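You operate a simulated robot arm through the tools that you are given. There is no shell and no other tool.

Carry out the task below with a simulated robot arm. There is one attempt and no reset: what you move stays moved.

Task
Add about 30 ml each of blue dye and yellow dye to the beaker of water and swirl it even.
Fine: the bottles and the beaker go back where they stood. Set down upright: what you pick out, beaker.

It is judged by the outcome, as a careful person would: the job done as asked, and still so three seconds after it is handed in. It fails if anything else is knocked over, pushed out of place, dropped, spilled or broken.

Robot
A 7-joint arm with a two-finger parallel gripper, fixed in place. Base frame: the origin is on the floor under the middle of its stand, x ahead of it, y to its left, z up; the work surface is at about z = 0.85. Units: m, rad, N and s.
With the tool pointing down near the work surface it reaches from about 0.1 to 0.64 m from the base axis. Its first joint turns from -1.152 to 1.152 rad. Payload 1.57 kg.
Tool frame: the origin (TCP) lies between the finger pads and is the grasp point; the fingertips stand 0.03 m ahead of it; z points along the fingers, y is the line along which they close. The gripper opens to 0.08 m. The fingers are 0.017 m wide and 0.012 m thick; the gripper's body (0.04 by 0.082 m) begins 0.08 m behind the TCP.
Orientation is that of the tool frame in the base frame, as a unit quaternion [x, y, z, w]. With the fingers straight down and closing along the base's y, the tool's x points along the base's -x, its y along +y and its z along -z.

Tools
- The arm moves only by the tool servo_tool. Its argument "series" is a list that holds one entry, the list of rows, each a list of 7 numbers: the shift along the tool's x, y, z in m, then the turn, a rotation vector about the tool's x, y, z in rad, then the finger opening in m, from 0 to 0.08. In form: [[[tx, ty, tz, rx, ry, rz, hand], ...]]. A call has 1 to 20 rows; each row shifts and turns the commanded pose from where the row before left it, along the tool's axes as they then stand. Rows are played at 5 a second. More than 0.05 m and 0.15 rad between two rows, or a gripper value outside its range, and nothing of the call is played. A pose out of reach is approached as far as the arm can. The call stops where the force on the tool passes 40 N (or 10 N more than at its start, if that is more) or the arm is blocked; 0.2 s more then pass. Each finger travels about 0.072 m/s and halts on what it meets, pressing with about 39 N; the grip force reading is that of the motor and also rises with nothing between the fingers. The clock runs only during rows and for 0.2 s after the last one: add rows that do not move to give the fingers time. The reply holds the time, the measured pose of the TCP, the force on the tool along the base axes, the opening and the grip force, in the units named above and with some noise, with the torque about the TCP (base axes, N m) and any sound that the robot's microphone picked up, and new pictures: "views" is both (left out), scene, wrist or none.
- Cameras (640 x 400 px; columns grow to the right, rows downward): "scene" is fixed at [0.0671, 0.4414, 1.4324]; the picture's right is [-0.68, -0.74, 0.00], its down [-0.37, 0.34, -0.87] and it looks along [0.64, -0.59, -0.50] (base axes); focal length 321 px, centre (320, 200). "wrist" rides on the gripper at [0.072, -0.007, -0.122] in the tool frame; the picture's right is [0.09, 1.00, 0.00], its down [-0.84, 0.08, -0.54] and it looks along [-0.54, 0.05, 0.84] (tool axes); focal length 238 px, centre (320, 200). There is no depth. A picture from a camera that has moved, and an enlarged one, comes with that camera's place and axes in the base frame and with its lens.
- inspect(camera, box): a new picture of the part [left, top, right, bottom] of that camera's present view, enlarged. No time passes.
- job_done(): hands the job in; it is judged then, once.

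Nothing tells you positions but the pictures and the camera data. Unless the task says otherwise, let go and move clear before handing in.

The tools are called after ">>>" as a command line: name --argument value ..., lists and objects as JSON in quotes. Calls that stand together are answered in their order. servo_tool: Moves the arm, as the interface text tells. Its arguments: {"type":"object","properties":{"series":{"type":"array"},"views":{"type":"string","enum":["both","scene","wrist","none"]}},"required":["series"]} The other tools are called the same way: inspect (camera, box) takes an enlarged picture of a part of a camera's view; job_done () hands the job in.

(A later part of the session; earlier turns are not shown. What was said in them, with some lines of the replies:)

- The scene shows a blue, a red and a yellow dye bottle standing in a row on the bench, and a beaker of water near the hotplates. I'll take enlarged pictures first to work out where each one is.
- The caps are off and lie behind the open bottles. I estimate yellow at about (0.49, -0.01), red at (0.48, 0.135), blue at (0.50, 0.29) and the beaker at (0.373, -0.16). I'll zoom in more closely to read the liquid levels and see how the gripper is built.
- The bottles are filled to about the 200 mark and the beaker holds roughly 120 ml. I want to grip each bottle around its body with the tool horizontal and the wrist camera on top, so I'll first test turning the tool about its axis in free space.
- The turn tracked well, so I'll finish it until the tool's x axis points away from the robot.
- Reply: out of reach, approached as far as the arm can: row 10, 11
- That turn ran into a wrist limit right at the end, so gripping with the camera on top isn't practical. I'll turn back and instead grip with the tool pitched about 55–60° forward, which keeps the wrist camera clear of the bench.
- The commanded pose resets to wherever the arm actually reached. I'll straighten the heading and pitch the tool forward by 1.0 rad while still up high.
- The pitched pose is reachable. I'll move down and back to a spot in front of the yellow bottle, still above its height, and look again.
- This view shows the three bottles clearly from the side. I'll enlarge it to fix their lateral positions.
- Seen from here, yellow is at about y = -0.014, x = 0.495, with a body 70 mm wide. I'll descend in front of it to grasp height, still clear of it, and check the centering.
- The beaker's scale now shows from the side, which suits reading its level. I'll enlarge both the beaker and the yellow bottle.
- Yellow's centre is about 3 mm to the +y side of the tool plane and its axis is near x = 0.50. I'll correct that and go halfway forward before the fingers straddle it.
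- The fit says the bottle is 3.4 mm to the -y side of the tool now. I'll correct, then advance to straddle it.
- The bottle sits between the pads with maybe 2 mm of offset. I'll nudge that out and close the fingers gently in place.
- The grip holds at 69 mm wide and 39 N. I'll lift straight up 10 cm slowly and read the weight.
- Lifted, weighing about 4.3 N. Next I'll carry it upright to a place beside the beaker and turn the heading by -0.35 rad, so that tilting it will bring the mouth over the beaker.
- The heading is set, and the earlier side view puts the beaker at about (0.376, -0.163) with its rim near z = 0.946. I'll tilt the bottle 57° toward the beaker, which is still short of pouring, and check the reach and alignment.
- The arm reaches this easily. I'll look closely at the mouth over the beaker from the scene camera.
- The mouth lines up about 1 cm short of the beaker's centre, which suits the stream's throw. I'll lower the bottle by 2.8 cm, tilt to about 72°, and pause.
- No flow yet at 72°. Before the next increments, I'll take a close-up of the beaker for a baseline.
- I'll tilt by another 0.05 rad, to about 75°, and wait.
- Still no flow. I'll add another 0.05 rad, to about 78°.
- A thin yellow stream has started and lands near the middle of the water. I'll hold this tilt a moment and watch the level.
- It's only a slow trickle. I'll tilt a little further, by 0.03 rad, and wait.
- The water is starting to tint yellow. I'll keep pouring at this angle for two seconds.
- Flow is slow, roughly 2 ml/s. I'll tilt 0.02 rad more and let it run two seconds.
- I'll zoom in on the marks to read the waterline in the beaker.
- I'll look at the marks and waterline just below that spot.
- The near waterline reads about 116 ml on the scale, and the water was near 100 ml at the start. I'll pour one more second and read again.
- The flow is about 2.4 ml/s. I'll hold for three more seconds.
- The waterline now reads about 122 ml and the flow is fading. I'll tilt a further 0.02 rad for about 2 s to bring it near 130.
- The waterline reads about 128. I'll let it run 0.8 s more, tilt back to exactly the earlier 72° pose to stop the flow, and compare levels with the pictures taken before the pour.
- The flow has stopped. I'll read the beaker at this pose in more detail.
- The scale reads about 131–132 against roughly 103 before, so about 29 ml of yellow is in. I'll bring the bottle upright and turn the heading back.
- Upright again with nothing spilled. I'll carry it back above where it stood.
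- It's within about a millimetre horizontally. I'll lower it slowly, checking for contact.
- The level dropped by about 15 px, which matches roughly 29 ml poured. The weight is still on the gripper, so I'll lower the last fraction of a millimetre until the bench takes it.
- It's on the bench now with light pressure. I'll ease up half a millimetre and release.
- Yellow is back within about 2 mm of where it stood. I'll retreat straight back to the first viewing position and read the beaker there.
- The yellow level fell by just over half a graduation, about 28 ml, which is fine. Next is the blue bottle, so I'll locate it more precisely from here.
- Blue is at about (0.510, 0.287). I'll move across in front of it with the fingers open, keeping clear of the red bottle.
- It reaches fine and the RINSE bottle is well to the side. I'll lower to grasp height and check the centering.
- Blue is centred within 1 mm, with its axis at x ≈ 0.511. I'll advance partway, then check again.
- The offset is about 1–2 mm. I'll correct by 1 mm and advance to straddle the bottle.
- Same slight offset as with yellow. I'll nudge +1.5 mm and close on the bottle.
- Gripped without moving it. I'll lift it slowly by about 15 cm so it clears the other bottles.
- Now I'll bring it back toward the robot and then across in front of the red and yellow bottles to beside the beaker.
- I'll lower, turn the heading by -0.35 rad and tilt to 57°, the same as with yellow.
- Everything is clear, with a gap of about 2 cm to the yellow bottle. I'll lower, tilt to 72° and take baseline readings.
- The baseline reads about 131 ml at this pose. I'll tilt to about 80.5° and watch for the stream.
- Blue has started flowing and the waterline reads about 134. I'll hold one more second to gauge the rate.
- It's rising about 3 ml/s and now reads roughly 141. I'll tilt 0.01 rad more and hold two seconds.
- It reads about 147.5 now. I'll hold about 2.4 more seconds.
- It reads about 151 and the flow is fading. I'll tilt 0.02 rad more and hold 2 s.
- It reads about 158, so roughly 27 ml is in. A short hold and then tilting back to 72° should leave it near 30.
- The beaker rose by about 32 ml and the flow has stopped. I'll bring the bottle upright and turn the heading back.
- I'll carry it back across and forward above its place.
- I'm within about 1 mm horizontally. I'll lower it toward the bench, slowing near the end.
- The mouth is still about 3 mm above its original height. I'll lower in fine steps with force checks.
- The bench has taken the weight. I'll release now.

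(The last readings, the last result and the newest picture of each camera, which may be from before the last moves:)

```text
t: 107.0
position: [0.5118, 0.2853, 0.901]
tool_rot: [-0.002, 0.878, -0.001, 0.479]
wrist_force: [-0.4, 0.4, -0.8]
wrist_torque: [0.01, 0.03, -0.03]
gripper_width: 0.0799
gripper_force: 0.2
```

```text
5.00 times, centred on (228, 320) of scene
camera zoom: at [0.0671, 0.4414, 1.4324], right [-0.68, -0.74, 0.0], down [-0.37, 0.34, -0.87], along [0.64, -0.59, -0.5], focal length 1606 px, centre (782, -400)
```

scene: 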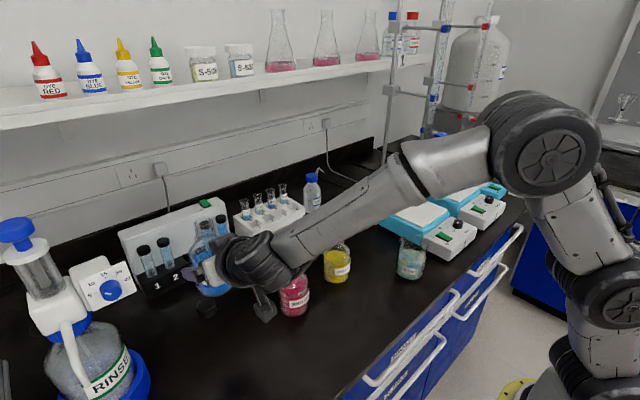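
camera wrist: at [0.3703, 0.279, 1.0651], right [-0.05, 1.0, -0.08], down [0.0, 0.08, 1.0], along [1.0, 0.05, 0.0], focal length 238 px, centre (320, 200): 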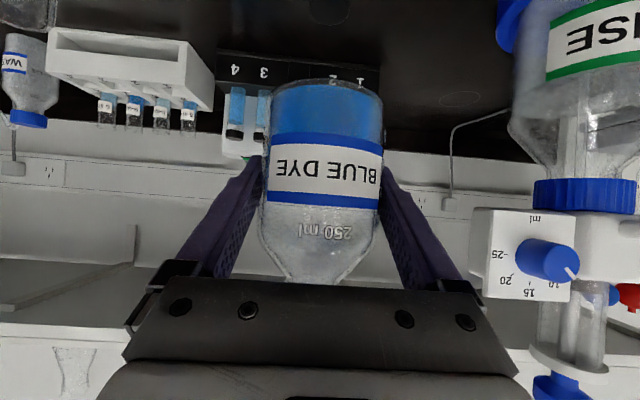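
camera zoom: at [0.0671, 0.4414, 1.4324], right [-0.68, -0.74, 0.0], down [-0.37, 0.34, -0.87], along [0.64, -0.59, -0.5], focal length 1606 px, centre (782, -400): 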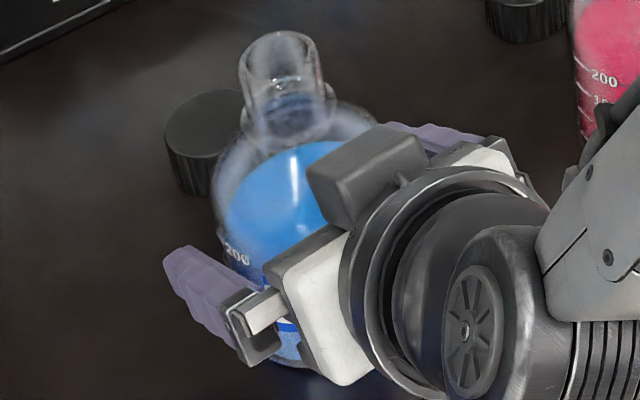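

Released and standing. I'll back straight out the same way I came in.

>>> servo_tool --series '[[[0.0054, 0, -0.0084, 0, 0, 0, 0.08], [0.0081, 0, -0.0126, 0, 0, 0, 0.08], [0.0108, 0, -0.0168, 0, 0, 0, 0.08], [0.0108, 0, -0.0168, 0, 0, 0, 0.08], [0.0108, 0, -0.0168, 0, 0, 0, 0.08], [0.0108, 0, -0.0168, 0, 0, 0, 0.08], [0.0108, 0, -0.0168, 0, 0, 0, 0.08], [0.0081, 0, -0.0126, 0, 0, 0, 0.08], [0, 0, 0, 0, 0, 0, 0.08]]]' --views "both"

>>> inspect --camera "scene" --box '[195, 280, 260, 360]'

>>> inspect --camera "scene" --box '[380, 225, 444, 290]'

```text
t: 109.0
position: [0.3731, 0.2854, 0.9021]
tool_rot: [-0.001, 0.878, -0.002, 0.479]
wrist_force: [0.4, 0.4, -0.6]
wrist_torque: [0.0, -0.01, 0.01]
gripper_width: 0.08
gripper_force: 0.1
camera wrist: at [0.2313, 0.2774, 0.9084], right [-0.05, 1.0, -0.08], down [0.0, 0.08, 1.0], along [1.0, 0.05, 0.0], focal length 238 px, centre (320, 200)
```

scene: 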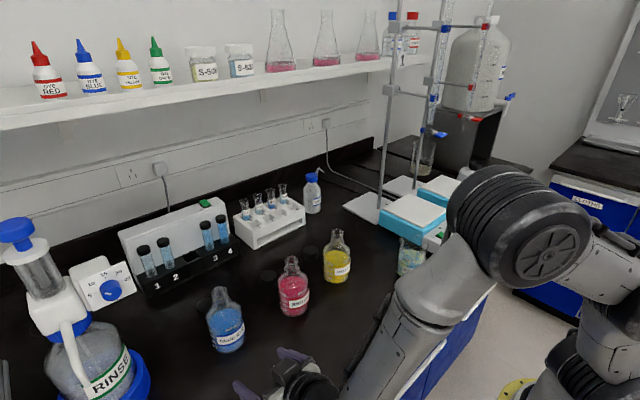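
wrist: 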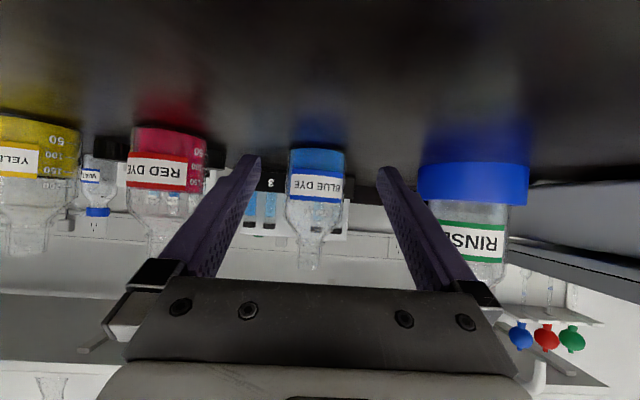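

```text
5.00 times, centred on (228, 320) of scene
camera zoom: at [0.0671, 0.4414, 1.4324], right [-0.68, -0.74, 0.0], down [-0.37, 0.34, -0.87], along [0.64, -0.59, -0.5], focal length 1606 px, centre (782, -400)
```

zoom: 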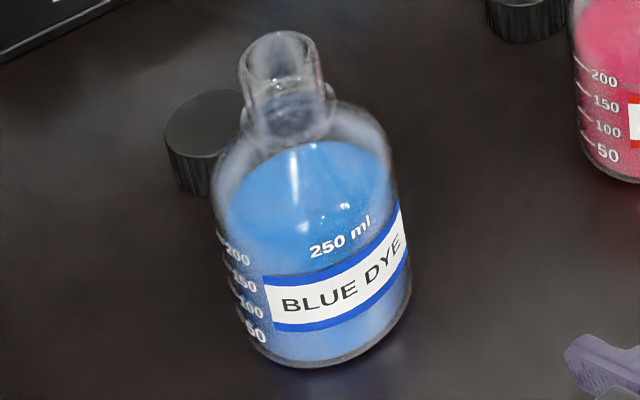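

```text
6.15 times, centred on (412, 258) of scene
camera zoom: at [0.0671, 0.4414, 1.4324], right [-0.68, -0.74, 0.0], down [-0.37, 0.34, -0.87], along [0.64, -0.59, -0.5], focal length 1976 px, centre (-246, -154)
```

zoom: 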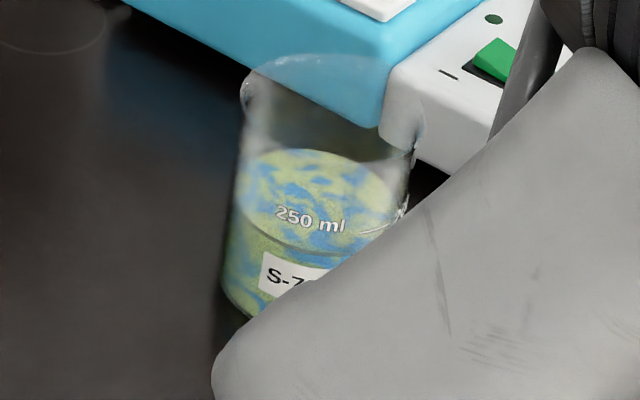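

Both bottles are back and the beaker's surface has risen about 16 mm, which is about 56–60 ml in total. The colours are still streaky, so now comes the swirl. I'll raise the arm and travel over toward the beaker.

>>> servo_tool --series '[[[-0.0168, 0, -0.0108, 0, 0, 0, 0.08], [-0.0168, 0, -0.0108, 0, 0, 0, 0.08], [-0.0168, -0.01, -0.0108, 0, 0, 0, 0.08], [-0.0168, -0.02, -0.0108, 0, 0, 0, 0.08], [-0.0168, -0.03, -0.0108, 0, 0, 0, 0.08], [-0.0168, -0.03, -0.0108, 0, 0, 0, 0.08], [0, -0.04, 0, 0, 0, 0, 0.08], [0, -0.04, 0, 0, 0, 0, 0.08], [0, -0.04, 0, 0, 0, 0, 0.08], [0, -0.04, 0, 0, 0, 0, 0.08], [0, -0.04, 0, 0, 0, 0, 0.08], [0, -0.04, 0, 0, 0, 0, 0.08], [0, -0.04, 0, 0, 0, 0, 0.08], [0, -0.03, 0, 0, 0, 0, 0.08], [0.006, -0.02, -0.009, 0, 0, 0, 0.08], [0.006, -0.01, -0.009, 0, 0, 0, 0.08], [0.006, 0, -0.009, 0, 0, 0, 0.08], [0.006, 0, -0.009, 0, 0, 0, 0.08], [0, 0, 0, 0, 0, 0, 0.08]]]' --views "both"

```text
t: 113.0
position: [0.3286, -0.1459, 1.023]
tool_rot: [-0.001, 0.877, -0.002, 0.48]
wrist_force: [0.2, 0.0, -0.7]
wrist_torque: [0.03, 0.03, 0.02]
gripper_width: 0.0802
gripper_force: 0.1
camera wrist: at [0.1875, -0.1523, 1.0288], right [-0.05, 1.0, -0.08], down [0.0, 0.08, 1.0], along [1.0, 0.05, 0.0], focal length 238 px, centre (320, 200)
```

scene: 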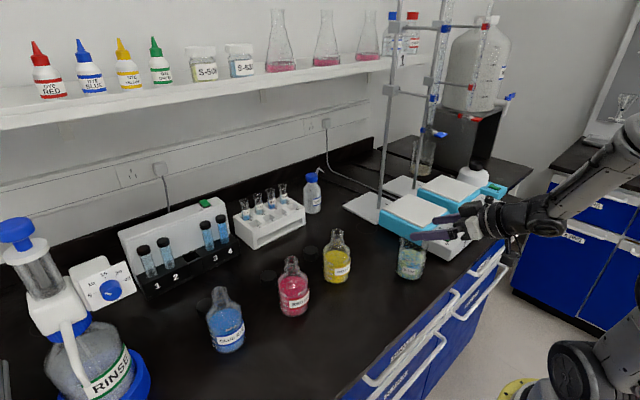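
wrist: 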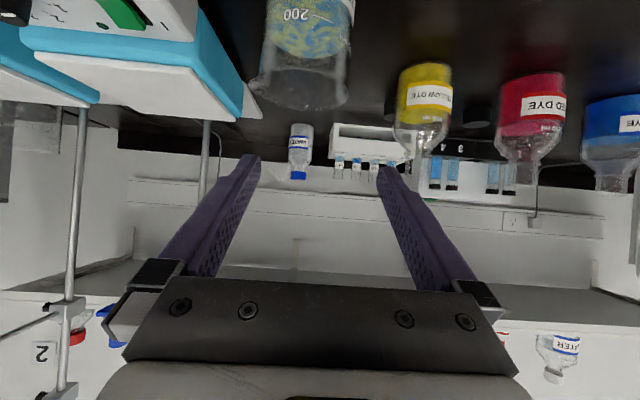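

It's reachable here. I'll enlarge the beaker to centre on it.

>>> inspect --camera "wrist" --box '[200, 0, 420, 140]'

>>> inspect --camera "scene" --box '[380, 190, 480, 290]'

```text
2.86 times, centred on (310, 70) of wrist
camera zoom: at [0.1875, -0.1523, 1.0288], right [-0.05, 1.0, -0.08], down [0.0, 0.08, 1.0], along [1.0, 0.05, 0.0], focal length 681 px, centre (349, 571)
```

zoom: 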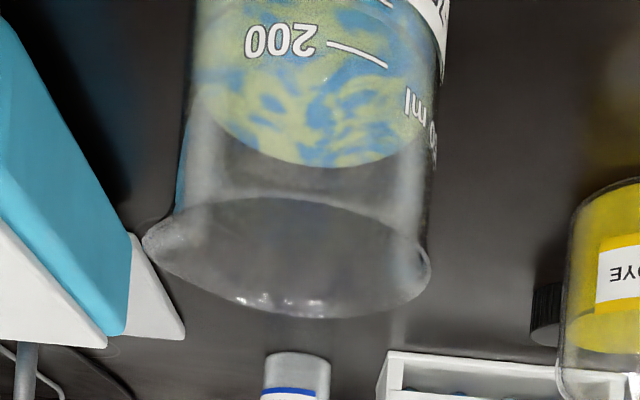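

```text
4.00 times, centred on (430, 240) of scene
camera zoom: at [0.0671, 0.4414, 1.4324], right [-0.68, -0.74, 0.0], down [-0.37, 0.34, -0.87], along [0.64, -0.59, -0.5], focal length 1284 px, centre (-120, 40)
```

zoom: 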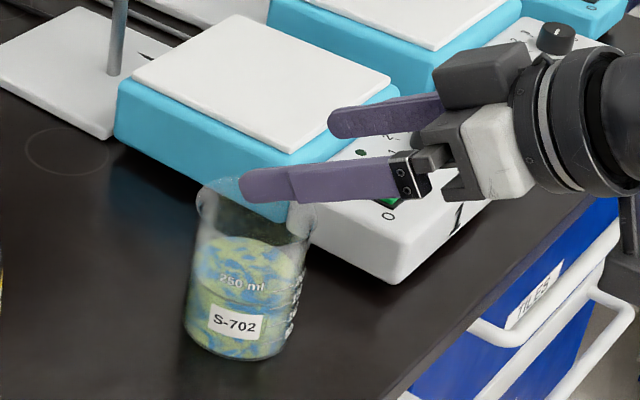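

The beaker is at y ≈ -0.1635 with a body radius of about 34.6 mm, and its spout faces the hotplate. I'll shift sideways to centre on it, then descend behind it with the fingers either side.

>>> servo_tool --series '[[[0.001, -0.009, -0.0015, 0, 0, 0, 0.08], [0.001, -0.0086, -0.0015, 0, 0, 0, 0.08], [0.0126, 0, 0.0081, 0, 0, 0, 0.08], [0.0126, 0, 0.0081, 0, 0, 0, 0.08], [0.0126, 0, 0.0081, 0, 0, 0, 0.08], [0, 0, 0, 0, 0, 0, 0.08]]]' --views "both"

>>> inspect --camera "wrist" --box '[180, 0, 460, 200]'

```text
t: 114.4
position: [0.3253, -0.1639, 0.9779]
tool_rot: [-0.002, 0.877, -0.001, 0.48]
wrist_force: [-1.1, 0.7, 0.1]
wrist_torque: [0.0, 0.01, 0.02]
gripper_width: 0.0803
gripper_force: 0.1
camera wrist: at [0.1842, -0.1703, 0.9837], right [-0.05, 1.0, -0.08], down [0.0, 0.08, 1.0], along [1.0, 0.05, 0.0], focal length 238 px, centre (320, 200)
```

scene: 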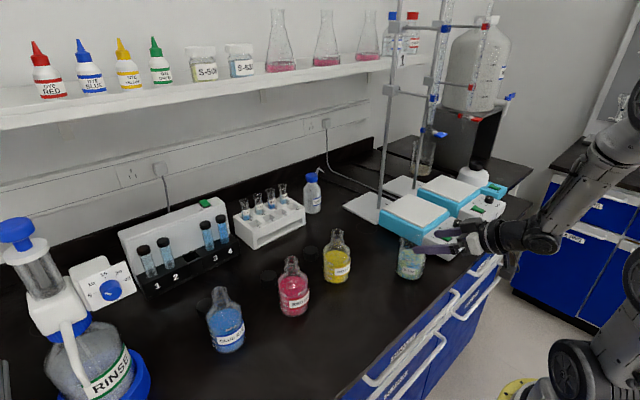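
wrist: 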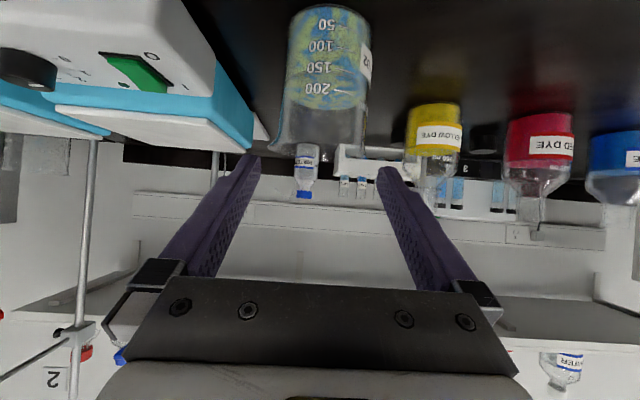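

```text
2.00 times, centred on (320, 100) of wrist
camera zoom: at [0.1842, -0.1703, 0.9837], right [-0.05, 1.0, -0.08], down [0.0, 0.08, 1.0], along [1.0, 0.05, 0.0], focal length 477 px, centre (320, 400)
```

zoom: 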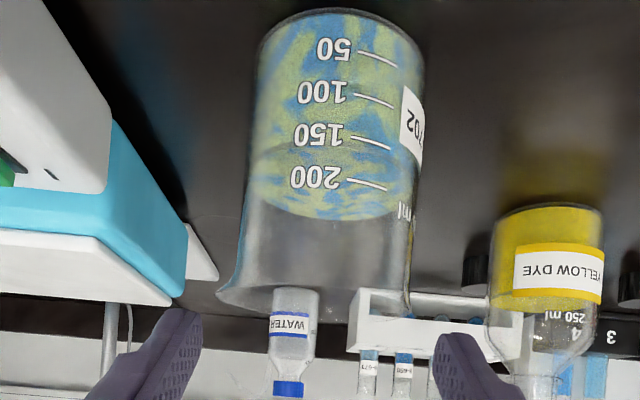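

It's centred to within a millimetre. I'll descend the remaining 8 cm behind the beaker.

>>> servo_tool --series '[[[0.0138, 0, 0.0089, 0, 0, 0, 0.08], [0.0138, 0, 0.0089, 0, 0, 0, 0.08], [0.0138, 0, 0.0089, 0, 0, 0, 0.08], [0.0138, 0, 0.0089, 0, 0, 0, 0.08], [0.0138, 0, 0.0089, 0, 0, 0, 0.08], [0, 0, 0, 0, 0, 0, 0.08]]]' --views "both"

>>> inspect --camera "wrist" --box '[180, 80, 460, 280]'

```text
t: 115.8
position: [0.3265, -0.1635, 0.8973]
tool_rot: [-0.002, 0.878, -0.001, 0.479]
wrist_force: [0.0, -0.6, -0.1]
wrist_torque: [0.03, 0.01, 0.04]
gripper_width: 0.0801
gripper_force: 0.1
camera wrist: at [0.1848, -0.1701, 0.9016], right [-0.05, 1.0, -0.08], down [0.0, 0.08, 1.0], along [1.0, 0.05, 0.0], focal length 238 px, centre (320, 200)
```

scene: 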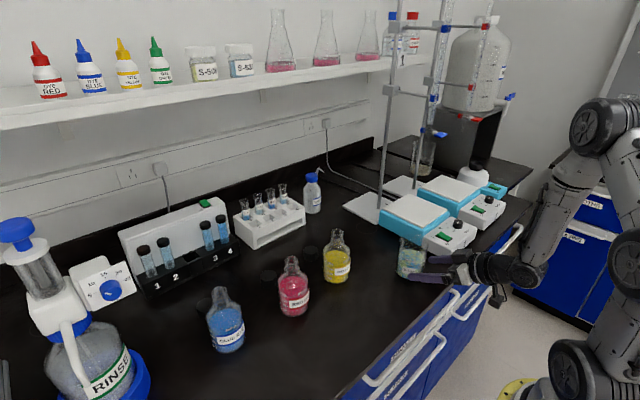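
wrist: 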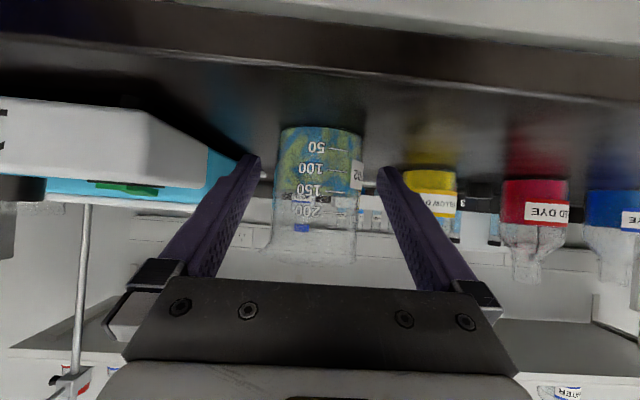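

```text
2.00 times, centred on (320, 180) of wrist
camera zoom: at [0.1848, -0.1701, 0.9016], right [-0.05, 1.0, -0.08], down [0.0, 0.08, 1.0], along [1.0, 0.05, 0.0], focal length 477 px, centre (320, 240)
```

zoom: 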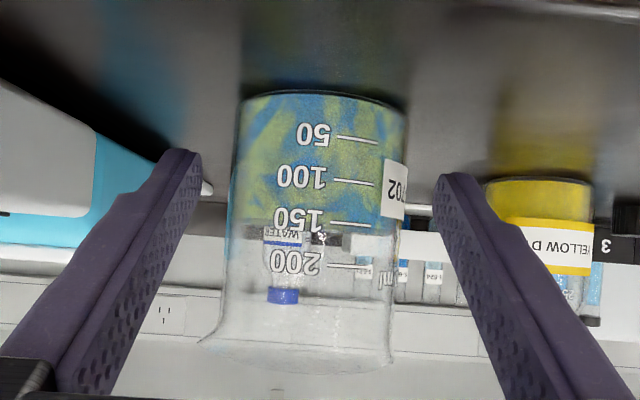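

Centred within a millimetre again. I'll move forward around the beaker's body.

>>> servo_tool --series '[[[-0.0054, 0, 0.0083, 0, 0, 0, 0.08], [-0.0054, 0, 0.0083, 0, 0, 0, 0.08], [-0.0054, 0, 0.0083, 0, 0, 0, 0.08], [-0.0054, 0, 0.0084, 0, 0, 0, 0.08], [-0.0051, 0, 0.0084, 0, 0, 0, 0.08], [0, 0, 0, 0, 0, 0, 0.08]]]' --views "both"

>>> inspect --camera "wrist" --box '[200, 100, 440, 280]'

>>> inspect --camera "scene" --box '[380, 225, 444, 290]'

```text
t: 117.2
position: [0.374, -0.162, 0.8962]
tool_rot: [-0.001, 0.878, -0.002, 0.479]
wrist_force: [-0.1, -0.8, 0.3]
wrist_torque: [0.01, 0.0, 0.04]
gripper_width: 0.0799
gripper_force: 0.1
camera wrist: at [0.2336, -0.1698, 0.9014], right [-0.05, 1.0, -0.08], down [0.0, 0.08, 1.0], along [1.0, 0.05, 0.0], focal length 238 px, centre (320, 200)
```

scene: 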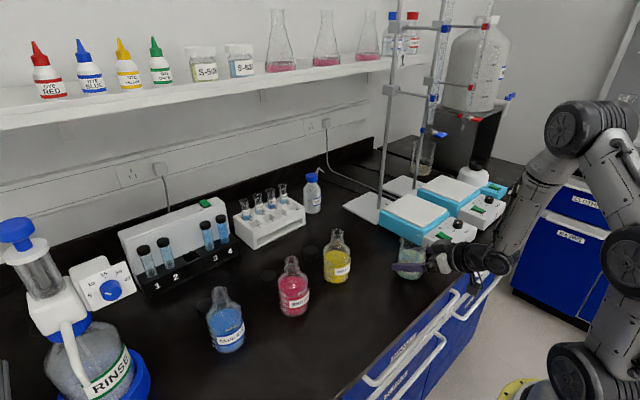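
wrist: 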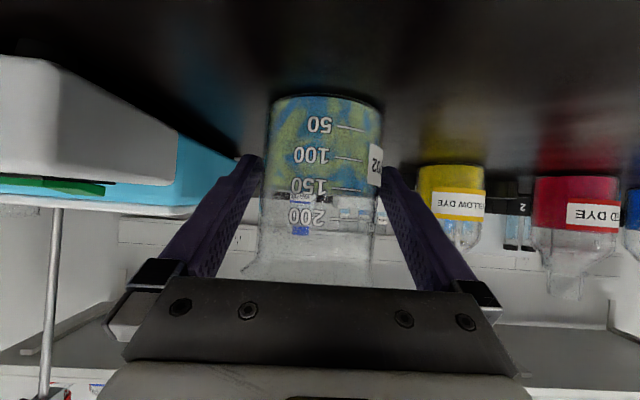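

```text
2.22 times, centred on (320, 190) of wrist
camera zoom: at [0.2336, -0.1698, 0.9014], right [-0.05, 1.0, -0.08], down [0.0, 0.08, 1.0], along [1.0, 0.05, 0.0], focal length 530 px, centre (320, 222)
```

zoom: 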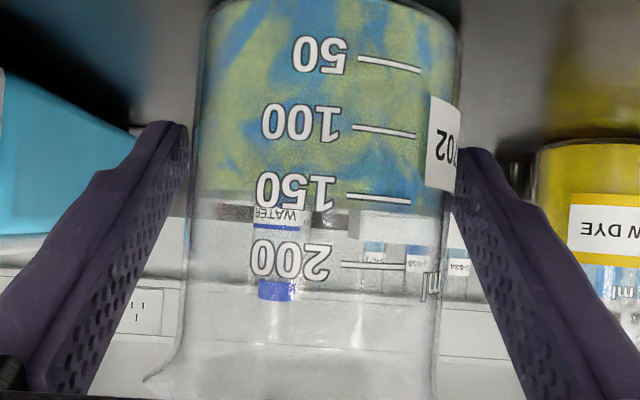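

```text
6.15 times, centred on (412, 258) of scene
camera zoom: at [0.0671, 0.4414, 1.4324], right [-0.68, -0.74, 0.0], down [-0.37, 0.34, -0.87], along [0.64, -0.59, -0.5], focal length 1976 px, centre (-246, -154)
```

zoom: 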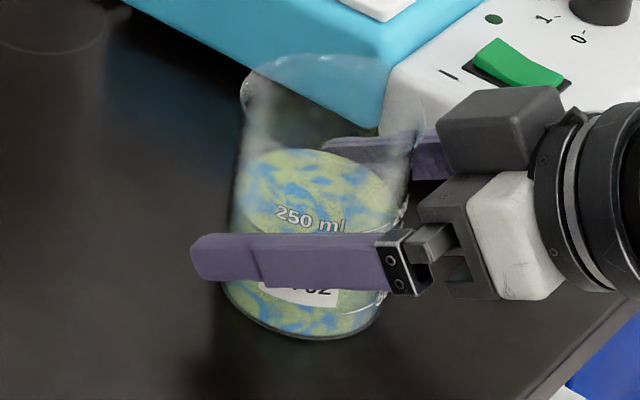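

The beaker is centred between the pads. I'll nudge 3 mm forward and close.

>>> servo_tool --series '[[[-0.0016, -0.0007, 0.0025, 0, 0, 0, 0.08], [0, 0, 0, 0, 0, 0, 0.08], [0, 0, 0, 0, 0, 0, 0.03], [0, 0, 0, 0, 0, 0, 0.03], [0, 0, 0, 0, 0, 0, 0.03], [0, 0, 0, 0, 0, 0, 0.03]]]' --views "none"

>>> inspect --camera "scene" --box '[380, 225, 444, 290]'

```text
t: 118.6
position: [0.3775, -0.1638, 0.8949]
tool_rot: [-0.002, 0.878, -0.001, 0.478]
wrist_force: [1.2, 0.8, 0.8]
wrist_torque: [-0.02, -0.02, -0.01]
gripper_width: 0.0661
gripper_force: 39.3
```

```text
6.15 times, centred on (412, 258) of scene
camera zoom: at [0.0671, 0.4414, 1.4324], right [-0.68, -0.74, 0.0], down [-0.37, 0.34, -0.87], along [0.64, -0.59, -0.5], focal length 1976 px, centre (-246, -154)
```

zoom: 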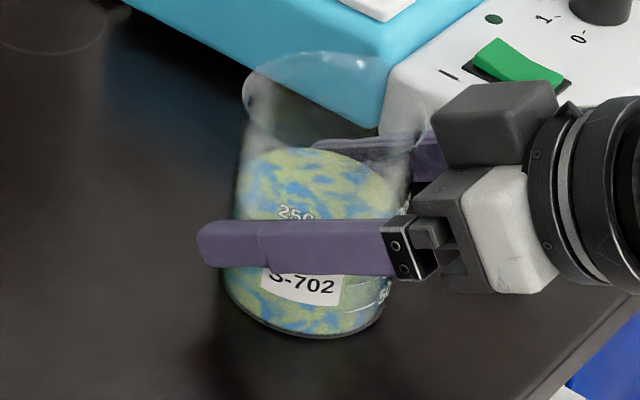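

Gripped at 66 mm. I'll lift it gently by 6 cm and shift 5 cm away from the hotplate.

>>> servo_tool --series '[[[-0.0042, 0, -0.0027, 0, 0, 0, 0.03], [-0.0084, 0, -0.0054, 0, 0, 0, 0.03], [-0.0084, 0, -0.0054, 0, 0, 0, 0.03], [-0.0084, 0, -0.0054, 0, 0, 0, 0.03], [-0.0084, 0, -0.0054, 0, 0, 0, 0.03], [-0.0084, 0, -0.0054, 0, 0, 0, 0.03], [-0.0042, 0, -0.0027, 0, 0, 0, 0.03], [0, 0.005, 0, 0, 0, 0, 0.03], [0, 0.01, 0, 0, 0, 0, 0.03], [0, 0.01, 0, 0, 0, 0, 0.03], [0, 0.01, 0, 0, 0, 0, 0.03], [0, 0.01, 0, 0, 0, 0, 0.03], [0, 0.005, 0, 0, 0, 0, 0.03], [0, 0, 0, 0, 0, 0, 0.03]]]' --views "both"

```text
t: 121.6
position: [0.3778, -0.1132, 0.9547]
tool_rot: [-0.001, 0.878, -0.002, 0.479]
wrist_force: [0.6, -0.7, -2.2]
wrist_torque: [0.02, -0.01, 0.0]
gripper_width: 0.0665
gripper_force: 39.0
camera wrist: at [0.2369, -0.1208, 0.9609], right [-0.05, 1.0, -0.08], down [0.0, 0.08, 1.0], along [1.0, 0.05, 0.0], focal length 238 px, centre (320, 200)
```

scene: 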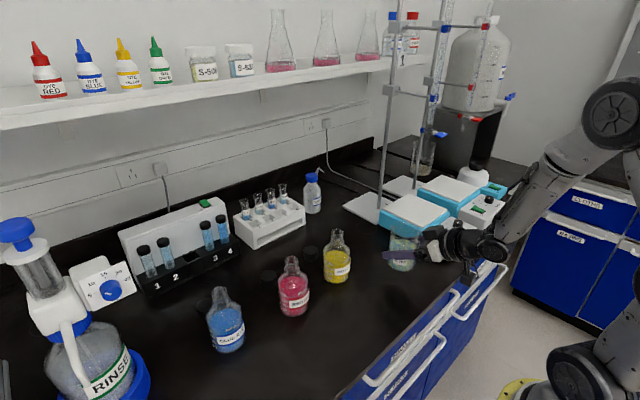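
wrist: 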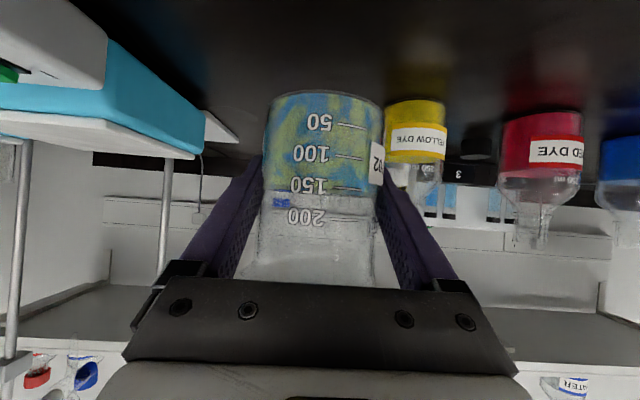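

I'm holding it clear and upright, and the liquid is streaked blue and yellow. I'll swirl it in small horizontal circles of 2 cm radius, three turns, keeping it level.

>>> servo_tool --series '[[[-0.0108, 0, 0.0168, 0, 0, 0, 0.03], [0.0054, 0.0173, -0.0084, 0, 0, 0, 0.03], [0.0108, 0, -0.0168, 0, 0, 0, 0.03], [0.0054, -0.0173, -0.0084, 0, 0, 0, 0.03], [-0.0054, -0.0173, 0.0084, 0, 0, 0, 0.03], [-0.0108, 0, 0.0168, 0, 0, 0, 0.03], [-0.0054, 0.0173, 0.0084, 0, 0, 0, 0.03], [0.0054, 0.0173, -0.0084, 0, 0, 0, 0.03], [0.0108, 0, -0.0168, 0, 0, 0, 0.03], [0.0054, -0.0173, -0.0084, 0, 0, 0, 0.03], [-0.0054, -0.0173, 0.0084, 0, 0, 0, 0.03], [-0.0108, 0, 0.0168, 0, 0, 0, 0.03], [-0.0054, 0.0173, 0.0084, 0, 0, 0, 0.03], [0.0054, 0.0173, -0.0084, 0, 0, 0, 0.03], [0.0108, 0, -0.0168, 0, 0, 0, 0.03], [0.0054, -0.0173, -0.0084, 0, 0, 0, 0.03], [-0.0054, -0.0173, 0.0084, 0, 0, 0, 0.03], [-0.0108, 0, 0.0168, 0, 0, 0, 0.03], [-0.0054, 0.0173, 0.0084, 0, 0, 0, 0.03], [0.0108, 0, -0.0168, 0, 0, 0, 0.03]]]' --views "both"

>>> inspect --camera "wrist" --box '[220, 70, 420, 290]'

>>> inspect --camera "scene" --box '[360, 210, 450, 290]'

```text
t: 125.8
position: [0.3788, -0.1153, 0.9546]
tool_rot: [-0.001, 0.878, -0.001, 0.479]
wrist_force: [0.0, -0.2, -2.7]
wrist_torque: [0.01, -0.03, 0.01]
gripper_width: 0.0663
gripper_force: 39.0
camera wrist: at [0.2375, -0.1211, 0.9614], right [-0.05, 1.0, -0.08], down [0.0, 0.08, 1.0], along [1.0, 0.05, 0.0], focal length 238 px, centre (320, 200)
```

scene: 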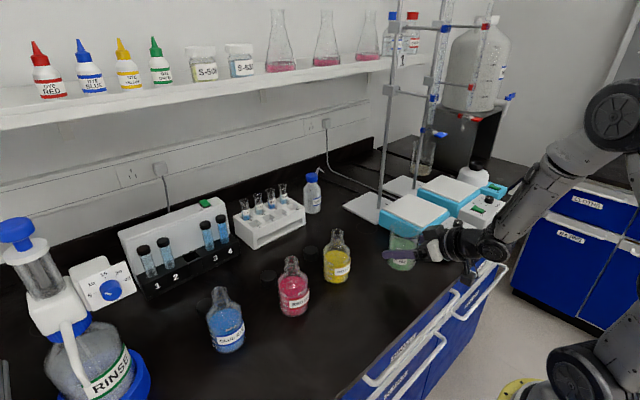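
wrist: 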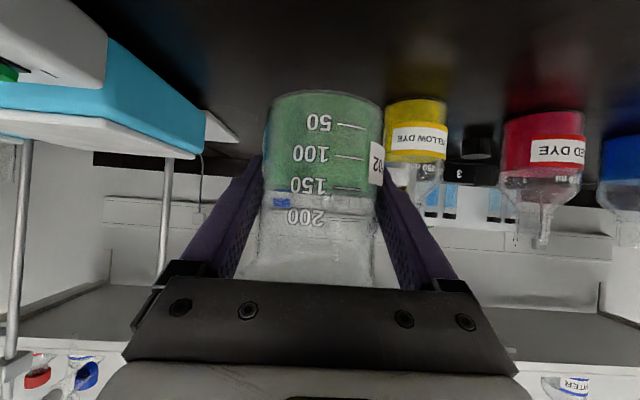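

```text
1.82 times, centred on (320, 180) of wrist
camera zoom: at [0.2375, -0.1211, 0.9614], right [-0.05, 1.0, -0.08], down [0.0, 0.08, 1.0], along [1.0, 0.05, 0.0], focal length 433 px, centre (320, 236)
```

zoom: 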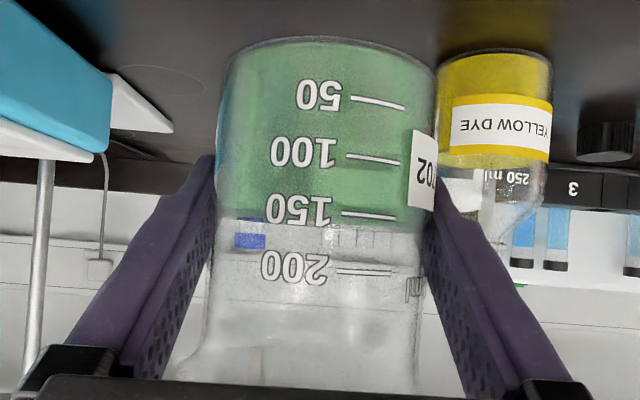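

```text
5.00 times, centred on (405, 250) of scene
camera zoom: at [0.0672, 0.4414, 1.4324], right [-0.68, -0.74, 0.0], down [-0.37, 0.34, -0.87], along [0.64, -0.59, -0.5], focal length 1606 px, centre (-105, -50)
```

zoom: 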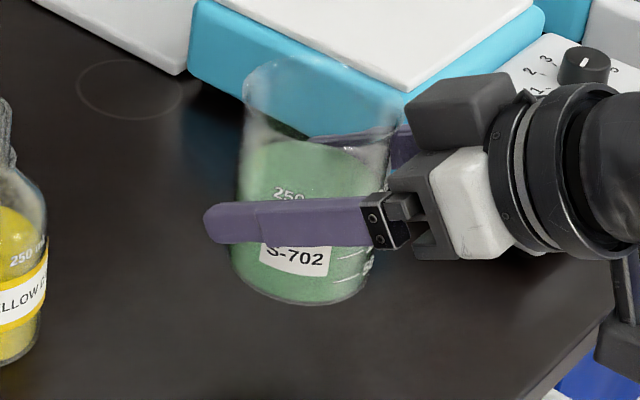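

The liquid is an even green already and nothing spilled. I'll do one more set of turns to be sure it's thoroughly mixed.

>>> servo_tool --series '[[[-0.0108, 0, 0.0168, 0, 0, 0, 0.03], [0.0054, 0.0173, -0.0084, 0, 0, 0, 0.03], [0.0108, 0, -0.0168, 0, 0, 0, 0.03], [0.0054, -0.0173, -0.0084, 0, 0, 0, 0.03], [-0.0054, -0.0173, 0.0084, 0, 0, 0, 0.03], [-0.0108, 0, 0.0168, 0, 0, 0, 0.03], [-0.0054, 0.0173, 0.0084, 0, 0, 0, 0.03], [0.0054, 0.0173, -0.0084, 0, 0, 0, 0.03], [0.0108, 0, -0.0168, 0, 0, 0, 0.03], [0.0054, -0.0173, -0.0084, 0, 0, 0, 0.03], [-0.0054, -0.0173, 0.0084, 0, 0, 0, 0.03], [-0.0108, 0, 0.0168, 0, 0, 0, 0.03], [-0.0054, 0.0173, 0.0084, 0, 0, 0, 0.03], [0.0108, 0, -0.0168, 0, 0, 0, 0.03], [0, 0, 0, 0, 0, 0, 0.03], [0, 0, 0, 0, 0, 0, 0.03], [0, 0, 0, 0, 0, 0, 0.03]]]' --views "both"

>>> inspect --camera "wrist" --box '[220, 70, 420, 290]'

```text
t: 129.4
position: [0.3784, -0.1139, 0.9556]
tool_rot: [-0.001, 0.878, -0.002, 0.479]
wrist_force: [-0.5, -0.5, -2.7]
wrist_torque: [-0.02, -0.01, -0.02]
gripper_width: 0.0662
gripper_force: 38.5
camera wrist: at [0.237, -0.1207, 0.9612], right [-0.05, 1.0, -0.08], down [0.0, 0.08, 1.0], along [1.0, 0.05, 0.0], focal length 238 px, centre (320, 200)
```

scene: 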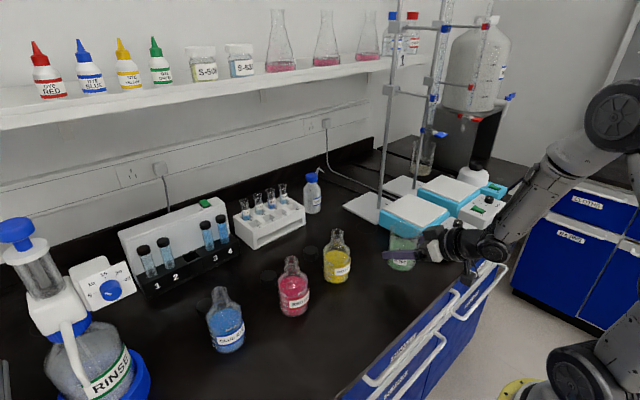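
wrist: 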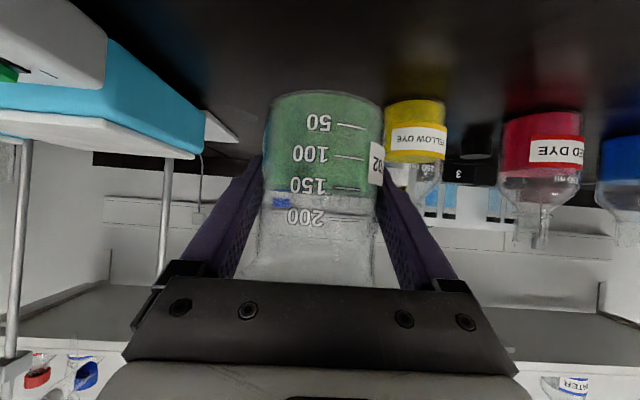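

```text
1.82 times, centred on (320, 180) of wrist
camera zoom: at [0.237, -0.1207, 0.9612], right [-0.05, 1.0, -0.08], down [0.0, 0.08, 1.0], along [1.0, 0.05, 0.0], focal length 433 px, centre (320, 236)
```

zoom: 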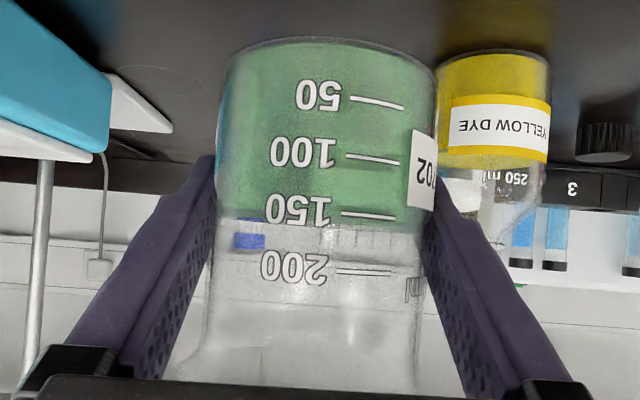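

Evenly green. I'll take the beaker back over its place and lower it most of the way.

>>> servo_tool --series '[[[0, -0.005, 0, 0, 0, 0, 0.03], [0, -0.01, 0, 0, 0, 0, 0.03], [0, -0.01, 0, 0, 0, 0, 0.03], [0, -0.01, 0, 0, 0, 0, 0.03], [0, -0.01, 0, 0, 0, 0, 0.03], [0, -0.005, 0, 0, 0, 0, 0.03], [0, 0, 0, 0, 0, 0, 0.03], [0.0042, 0, 0.0027, 0, 0, 0, 0.03], [0.0084, 0, 0.0054, 0, 0, 0, 0.03], [0.0084, 0, 0.0054, 0, 0, 0, 0.03], [0.0084, 0, 0.0054, 0, 0, 0, 0.03], [0.0084, 0, 0.0054, 0, 0, 0, 0.03], [0.0042, 0, 0.0027, 0, 0, 0, 0.03], [0.0025, 0, 0.0016, 0, 0, 0, 0.03], [0, 0, 0, 0, 0, 0, 0.03]]]' --views "none"

>>> inspect --camera "scene" --box '[380, 225, 444, 290]'

```text
t: 132.6
position: [0.3776, -0.1635, 0.9011]
tool_rot: [-0.002, 0.878, -0.001, 0.479]
wrist_force: [-0.7, -0.1, -2.6]
wrist_torque: [0.04, -0.01, 0.03]
gripper_width: 0.0662
gripper_force: 38.7
```

```text
6.15 times, centred on (412, 258) of scene
camera zoom: at [0.0671, 0.4414, 1.4324], right [-0.68, -0.74, 0.0], down [-0.37, 0.34, -0.87], along [0.64, -0.59, -0.5], focal length 1976 px, centre (-246, -154)
```

zoom: 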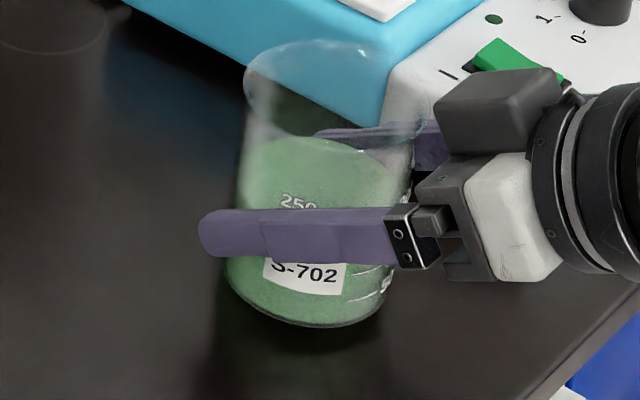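

About 6 mm remains. I'll lower in fine steps to contact.

>>> servo_tool --series '[[[0.0013, 0, 0.0008, 0, 0, 0, 0.03], [0.0013, 0, 0.0008, 0, 0, 0, 0.03], [0.0008, 0, 0.0005, 0, 0, 0, 0.03], [0.0006, 0, 0.0004, 0, 0, 0, 0.03], [0, 0, 0, 0, 0, 0, 0.03]]]' --views "none"

>>> servo_tool --series '[[[0.0005, 0, 0.0003, 0, 0, 0, 0.03], [0, 0, 0, 0, 0, 0, 0.03]]]' --views "none"

>>> inspect --camera "scene" --box '[380, 225, 444, 290]'

```text
t: 133.8
position: [0.3778, -0.1633, 0.8977]
tool_rot: [-0.002, 0.878, -0.001, 0.478]
wrist_force: [-0.3, -0.6, -2.0]
wrist_torque: [-0.02, 0.02, 0.0]
gripper_width: 0.0659
gripper_force: 39.3
```

```text
t: 134.4
position: [0.378, -0.1649, 0.8974]
tool_rot: [-0.001, 0.878, -0.001, 0.479]
wrist_force: [-0.1, 0.0, -2.3]
wrist_torque: [0.03, 0.02, 0.03]
gripper_width: 0.0661
gripper_force: 39.0
```

```text
6.15 times, centred on (412, 258) of scene
camera zoom: at [0.0671, 0.4414, 1.4324], right [-0.68, -0.74, 0.0], down [-0.37, 0.34, -0.87], along [0.64, -0.59, -0.5], focal length 1976 px, centre (-246, -154)
```

zoom: 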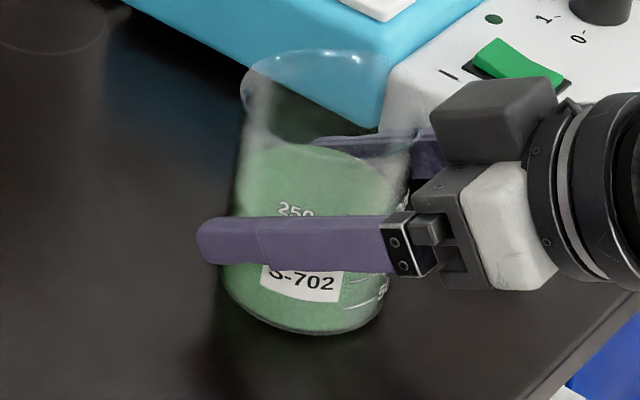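

>>> servo_tool --series '[[[0.0005, 0, 0.0003, 0, 0, 0, 0.03], [0.0003, 0, 0.0002, 0, 0, 0, 0.03], [0, 0, 0, 0, 0, 0, 0.03]]]' --views "none"

>>> servo_tool --series '[[[0.0004, 0, 0.0003, 0, 0, 0, 0.03], [0, 0, 0, 0, 0, 0, 0.03]]]' --views "none"

```text
t: 135.2
position: [0.3776, -0.1648, 0.8963]
tool_rot: [-0.001, 0.878, -0.002, 0.479]
wrist_force: [0.0, 0.6, -2.8]
wrist_torque: [-0.03, 0.02, 0.01]
gripper_width: 0.066
gripper_force: 38.8
```

```text
t: 135.8
position: [0.3778, -0.1643, 0.8956]
tool_rot: [-0.002, 0.878, -0.002, 0.478]
wrist_force: [0.3, -0.4, -1.8]
wrist_torque: [0.01, 0.0, -0.03]
gripper_width: 0.0659
gripper_force: 38.8
```

>>> servo_tool --series '[[[0.0004, 0, 0.0003, 0, 0, 0, 0.03], [0, 0, 0, 0, 0, 0, 0.03]]]' --views "none"

>>> servo_tool --series '[[[0.0003, 0, 0.0002, 0, 0, 0, 0.03], [0, 0, 0, 0, 0, 0, 0.03]]]' --views "none"

```text
t: 136.4
position: [0.3793, -0.1656, 0.8964]
tool_rot: [-0.001, 0.877, -0.001, 0.48]
wrist_force: [-4.7, 1.1, 4.7]
wrist_torque: [0.23, 0.28, 0.09]
gripper_width: 0.0661
gripper_force: 38.7
```

```text
t: 137.0
position: [0.378, -0.1644, 0.8955]
tool_rot: [-0.002, 0.877, -0.002, 0.481]
wrist_force: [-7.9, 1.0, 16.0]
wrist_torque: [0.42, 0.63, 0.14]
gripper_width: 0.0662
gripper_force: 39.4
```

It's firmly on the bench. I'll back off half a millimetre to relieve the pressure, then check the force.

>>> servo_tool --series '[[[-0.0005, 0, -0.0003, 0, 0, 0, 0.03], [0, 0, 0, 0, 0, 0, 0.03]]]' --views "none"

```text
t: 137.6
position: [0.378, -0.1648, 0.8964]
tool_rot: [-0.002, 0.878, -0.002, 0.48]
wrist_force: [4.8, -1.2, 5.5]
wrist_torque: [0.19, -0.15, -0.08]
gripper_width: 0.0662
gripper_force: 39.3
```

>>> servo_tool --series '[[[-0.0001, 0, -0.0002, 0, 0, 0, 0.03], [0, 0, 0, 0, 0, 0, 0.03]]]' --views "none"

```text
t: 138.2
position: [0.3779, -0.1641, 0.8966]
tool_rot: [-0.001, 0.878, -0.002, 0.479]
wrist_force: [1.9, -0.5, 4.0]
wrist_torque: [0.16, -0.19, -0.08]
gripper_width: 0.0661
gripper_force: 39.5
```

The residual forces are small. I'll open the fingers now.

>>> servo_tool --series '[[[0, 0, 0, 0, 0, 0, 0.08], [0, 0, 0, 0, 0, 0, 0.08], [0, 0, 0, 0, 0, 0, 0.08]]]' --views "both"

>>> inspect --camera "wrist" --box '[200, 100, 440, 280]'

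>>> inspect --camera "scene" --box '[380, 225, 444, 290]'

```text
t: 139.0
position: [0.3771, -0.1649, 0.896]
tool_rot: [-0.002, 0.878, -0.001, 0.478]
wrist_force: [-1.4, -0.1, 0.4]
wrist_torque: [-0.02, 0.0, 0.02]
gripper_width: 0.0798
gripper_force: 0.0
camera wrist: at [0.2367, -0.1715, 0.9015], right [-0.05, 1.0, -0.08], down [0.0, 0.08, 1.0], along [1.0, 0.05, 0.0], focal length 238 px, centre (320, 200)
```

scene: 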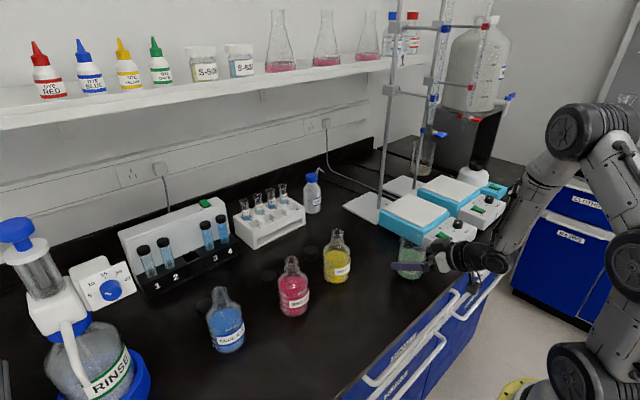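
wrist: 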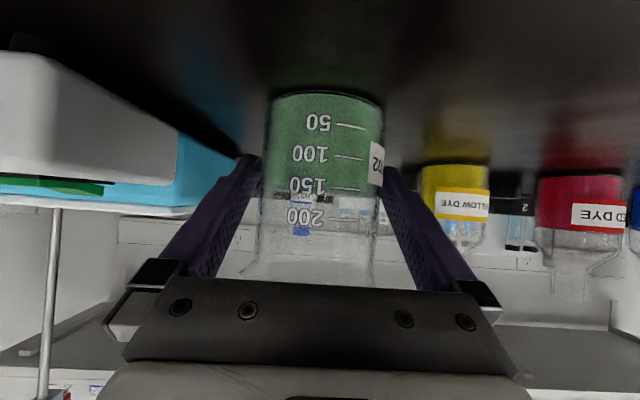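

```text
2.22 times, centred on (320, 190) of wrist
camera zoom: at [0.2367, -0.1715, 0.9015], right [-0.05, 1.0, -0.08], down [0.0, 0.08, 1.0], along [1.0, 0.05, 0.0], focal length 530 px, centre (320, 222)
```

zoom: 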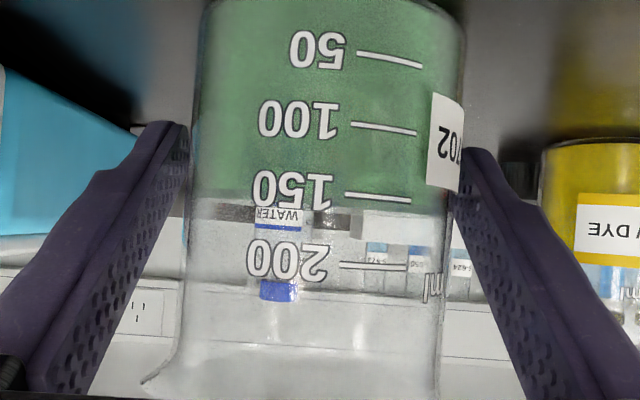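

```text
6.15 times, centred on (412, 258) of scene
camera zoom: at [0.0671, 0.4414, 1.4324], right [-0.68, -0.74, 0.0], down [-0.37, 0.34, -0.87], along [0.64, -0.59, -0.5], focal length 1976 px, centre (-246, -154)
```

zoom: 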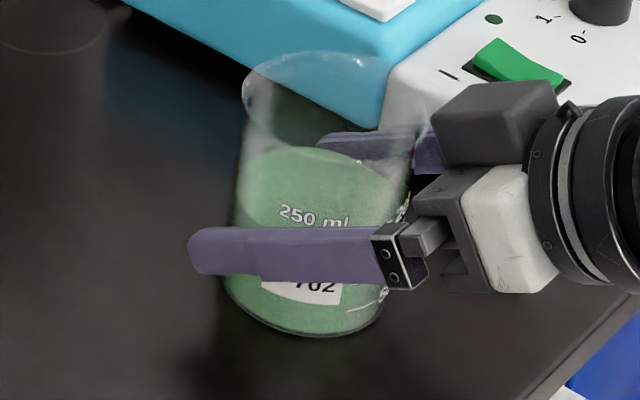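

The beaker stands free and upright, within about 2 mm of its original spot. I'll back straight out from around it, then rise.

>>> servo_tool --series '[[[0.0027, 0, -0.0042, 0, 0, 0, 0.08], [0.0054, 0, -0.0084, 0, 0, 0, 0.08], [0.0054, 0, -0.0084, 0, 0, 0, 0.08], [0.0054, 0, -0.0084, 0, 0, 0, 0.08], [0.0054, 0, -0.0084, 0, 0, 0, 0.08], [0.0054, 0, -0.0084, 0, 0, 0, 0.08], [0, 0, 0, 0, 0, 0, 0.08]]]' --views "wrist"

```text
t: 140.6
position: [0.3246, -0.1641, 0.8959]
tool_rot: [-0.001, 0.878, -0.002, 0.479]
wrist_force: [-0.9, 0.1, 0.9]
wrist_torque: [0.05, -0.03, 0.04]
gripper_width: 0.0802
gripper_force: 0.1
camera wrist: at [0.1826, -0.1713, 0.9014], right [-0.05, 1.0, -0.08], down [0.0, 0.08, 1.0], along [1.0, 0.05, 0.0], focal length 238 px, centre (320, 200)
```

wrist: 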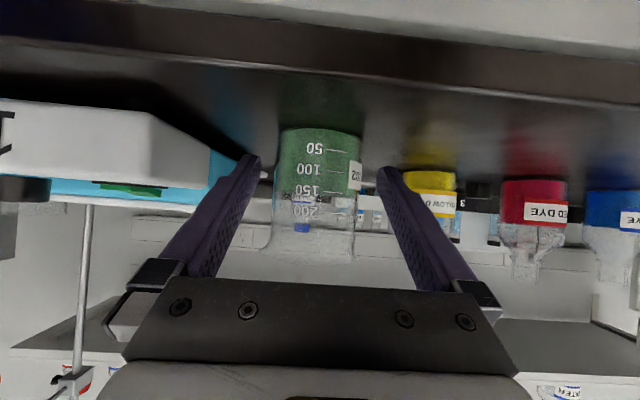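

Clear of the beaker. I'll rise straight up to a safe height.

>>> servo_tool --series '[[[-0.0084, 0, -0.0054, 0, 0, 0, 0.08], [-0.0168, 0, -0.0108, 0, 0, 0, 0.08], [-0.0168, 0, -0.0108, 0, 0, 0, 0.08], [-0.0168, 0, -0.0108, 0, 0, 0, 0.08], [-0.0168, 0, -0.0108, 0, 0, 0, 0.08], [-0.0168, 0, -0.0108, 0, 0, 0, 0.08], [-0.0168, 0, -0.0108, 0, 0, 0, 0.08], [-0.0168, 0, -0.0108, 0, 0, 0, 0.08], [-0.0168, 0, -0.0108, 0, 0, 0, 0.08], [0, 0, 0, 0, 0, 0, 0.08]]]' --views "both"

>>> inspect --camera "scene" --box '[310, 210, 470, 310]'

>>> inspect --camera "scene" --box '[190, 210, 350, 360]'

```text
t: 142.8
position: [0.3229, -0.1626, 1.0671]
tool_rot: [-0.001, 0.878, -0.003, 0.478]
wrist_force: [-0.4, -0.2, -0.2]
wrist_torque: [0.02, 0.0, 0.0]
gripper_width: 0.0799
gripper_force: 0.1
camera wrist: at [0.1815, -0.1706, 1.0729], right [-0.05, 1.0, -0.08], down [0.0, 0.08, 1.0], along [1.0, 0.05, 0.0], focal length 238 px, centre (320, 200)
```

scene: 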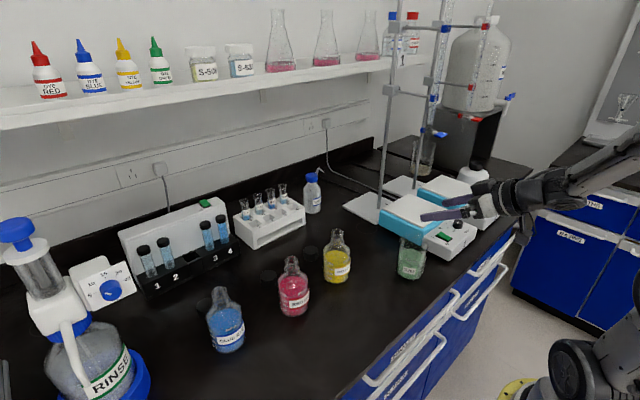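
wrist: 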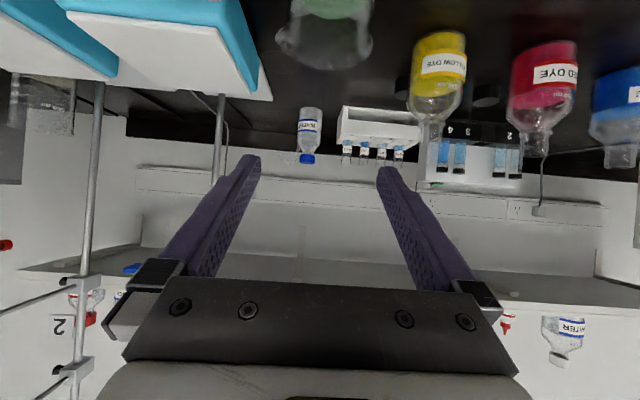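

```text
4.00 times, centred on (390, 260) of scene
camera zoom: at [0.0671, 0.4414, 1.4324], right [-0.68, -0.74, 0.0], down [-0.37, 0.34, -0.87], along [0.64, -0.59, -0.5], focal length 1284 px, centre (40, -40)
```

zoom: 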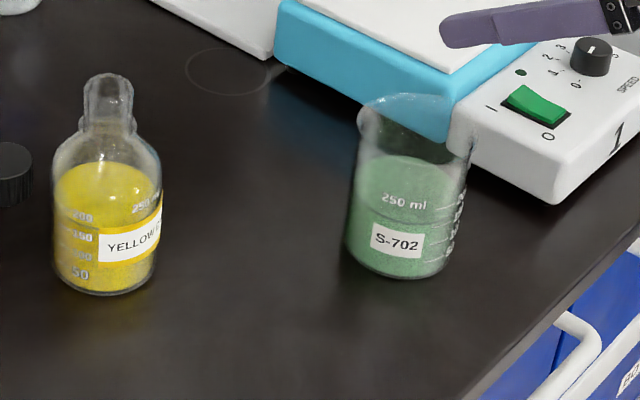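

```text
2.67 times, centred on (270, 285) of scene
camera zoom: at [0.0671, 0.4414, 1.4324], right [-0.68, -0.74, 0.0], down [-0.37, 0.34, -0.87], along [0.64, -0.59, -0.5], focal length 856 px, centre (453, -27)
```

zoom: 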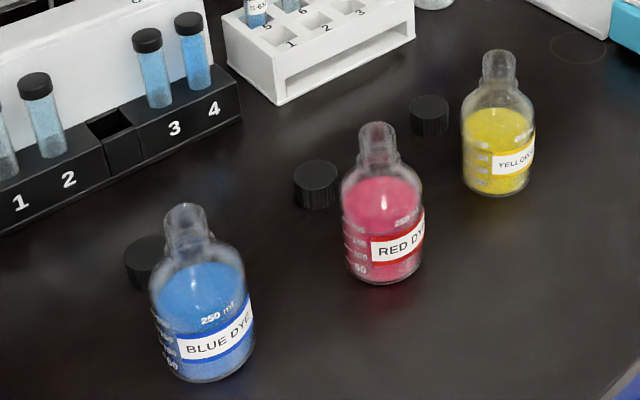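

The beaker holds an even green mix. The beaker and both bottles stand upright within 2–3 mm of where they were, the bench is dry, and the arm is clear with the gripper open. I'm handing the job in.

>>> job_done

```text
The job is handed in.
```

The beaker of water now has about 28 ml of yellow dye and about 32 ml of blue dye in it, swirled to an even green. I judged both amounts by eye from the graduation marks on the beaker and bottles, so each could be off by a few millilitres.

The yellow bottle, the blue bottle and the beaker are all standing upright within about 2–3 mm of their original spots. I saw no spills, and nothing else was knocked or moved. The gripper is open and clear of everything, and the job has been handed in.
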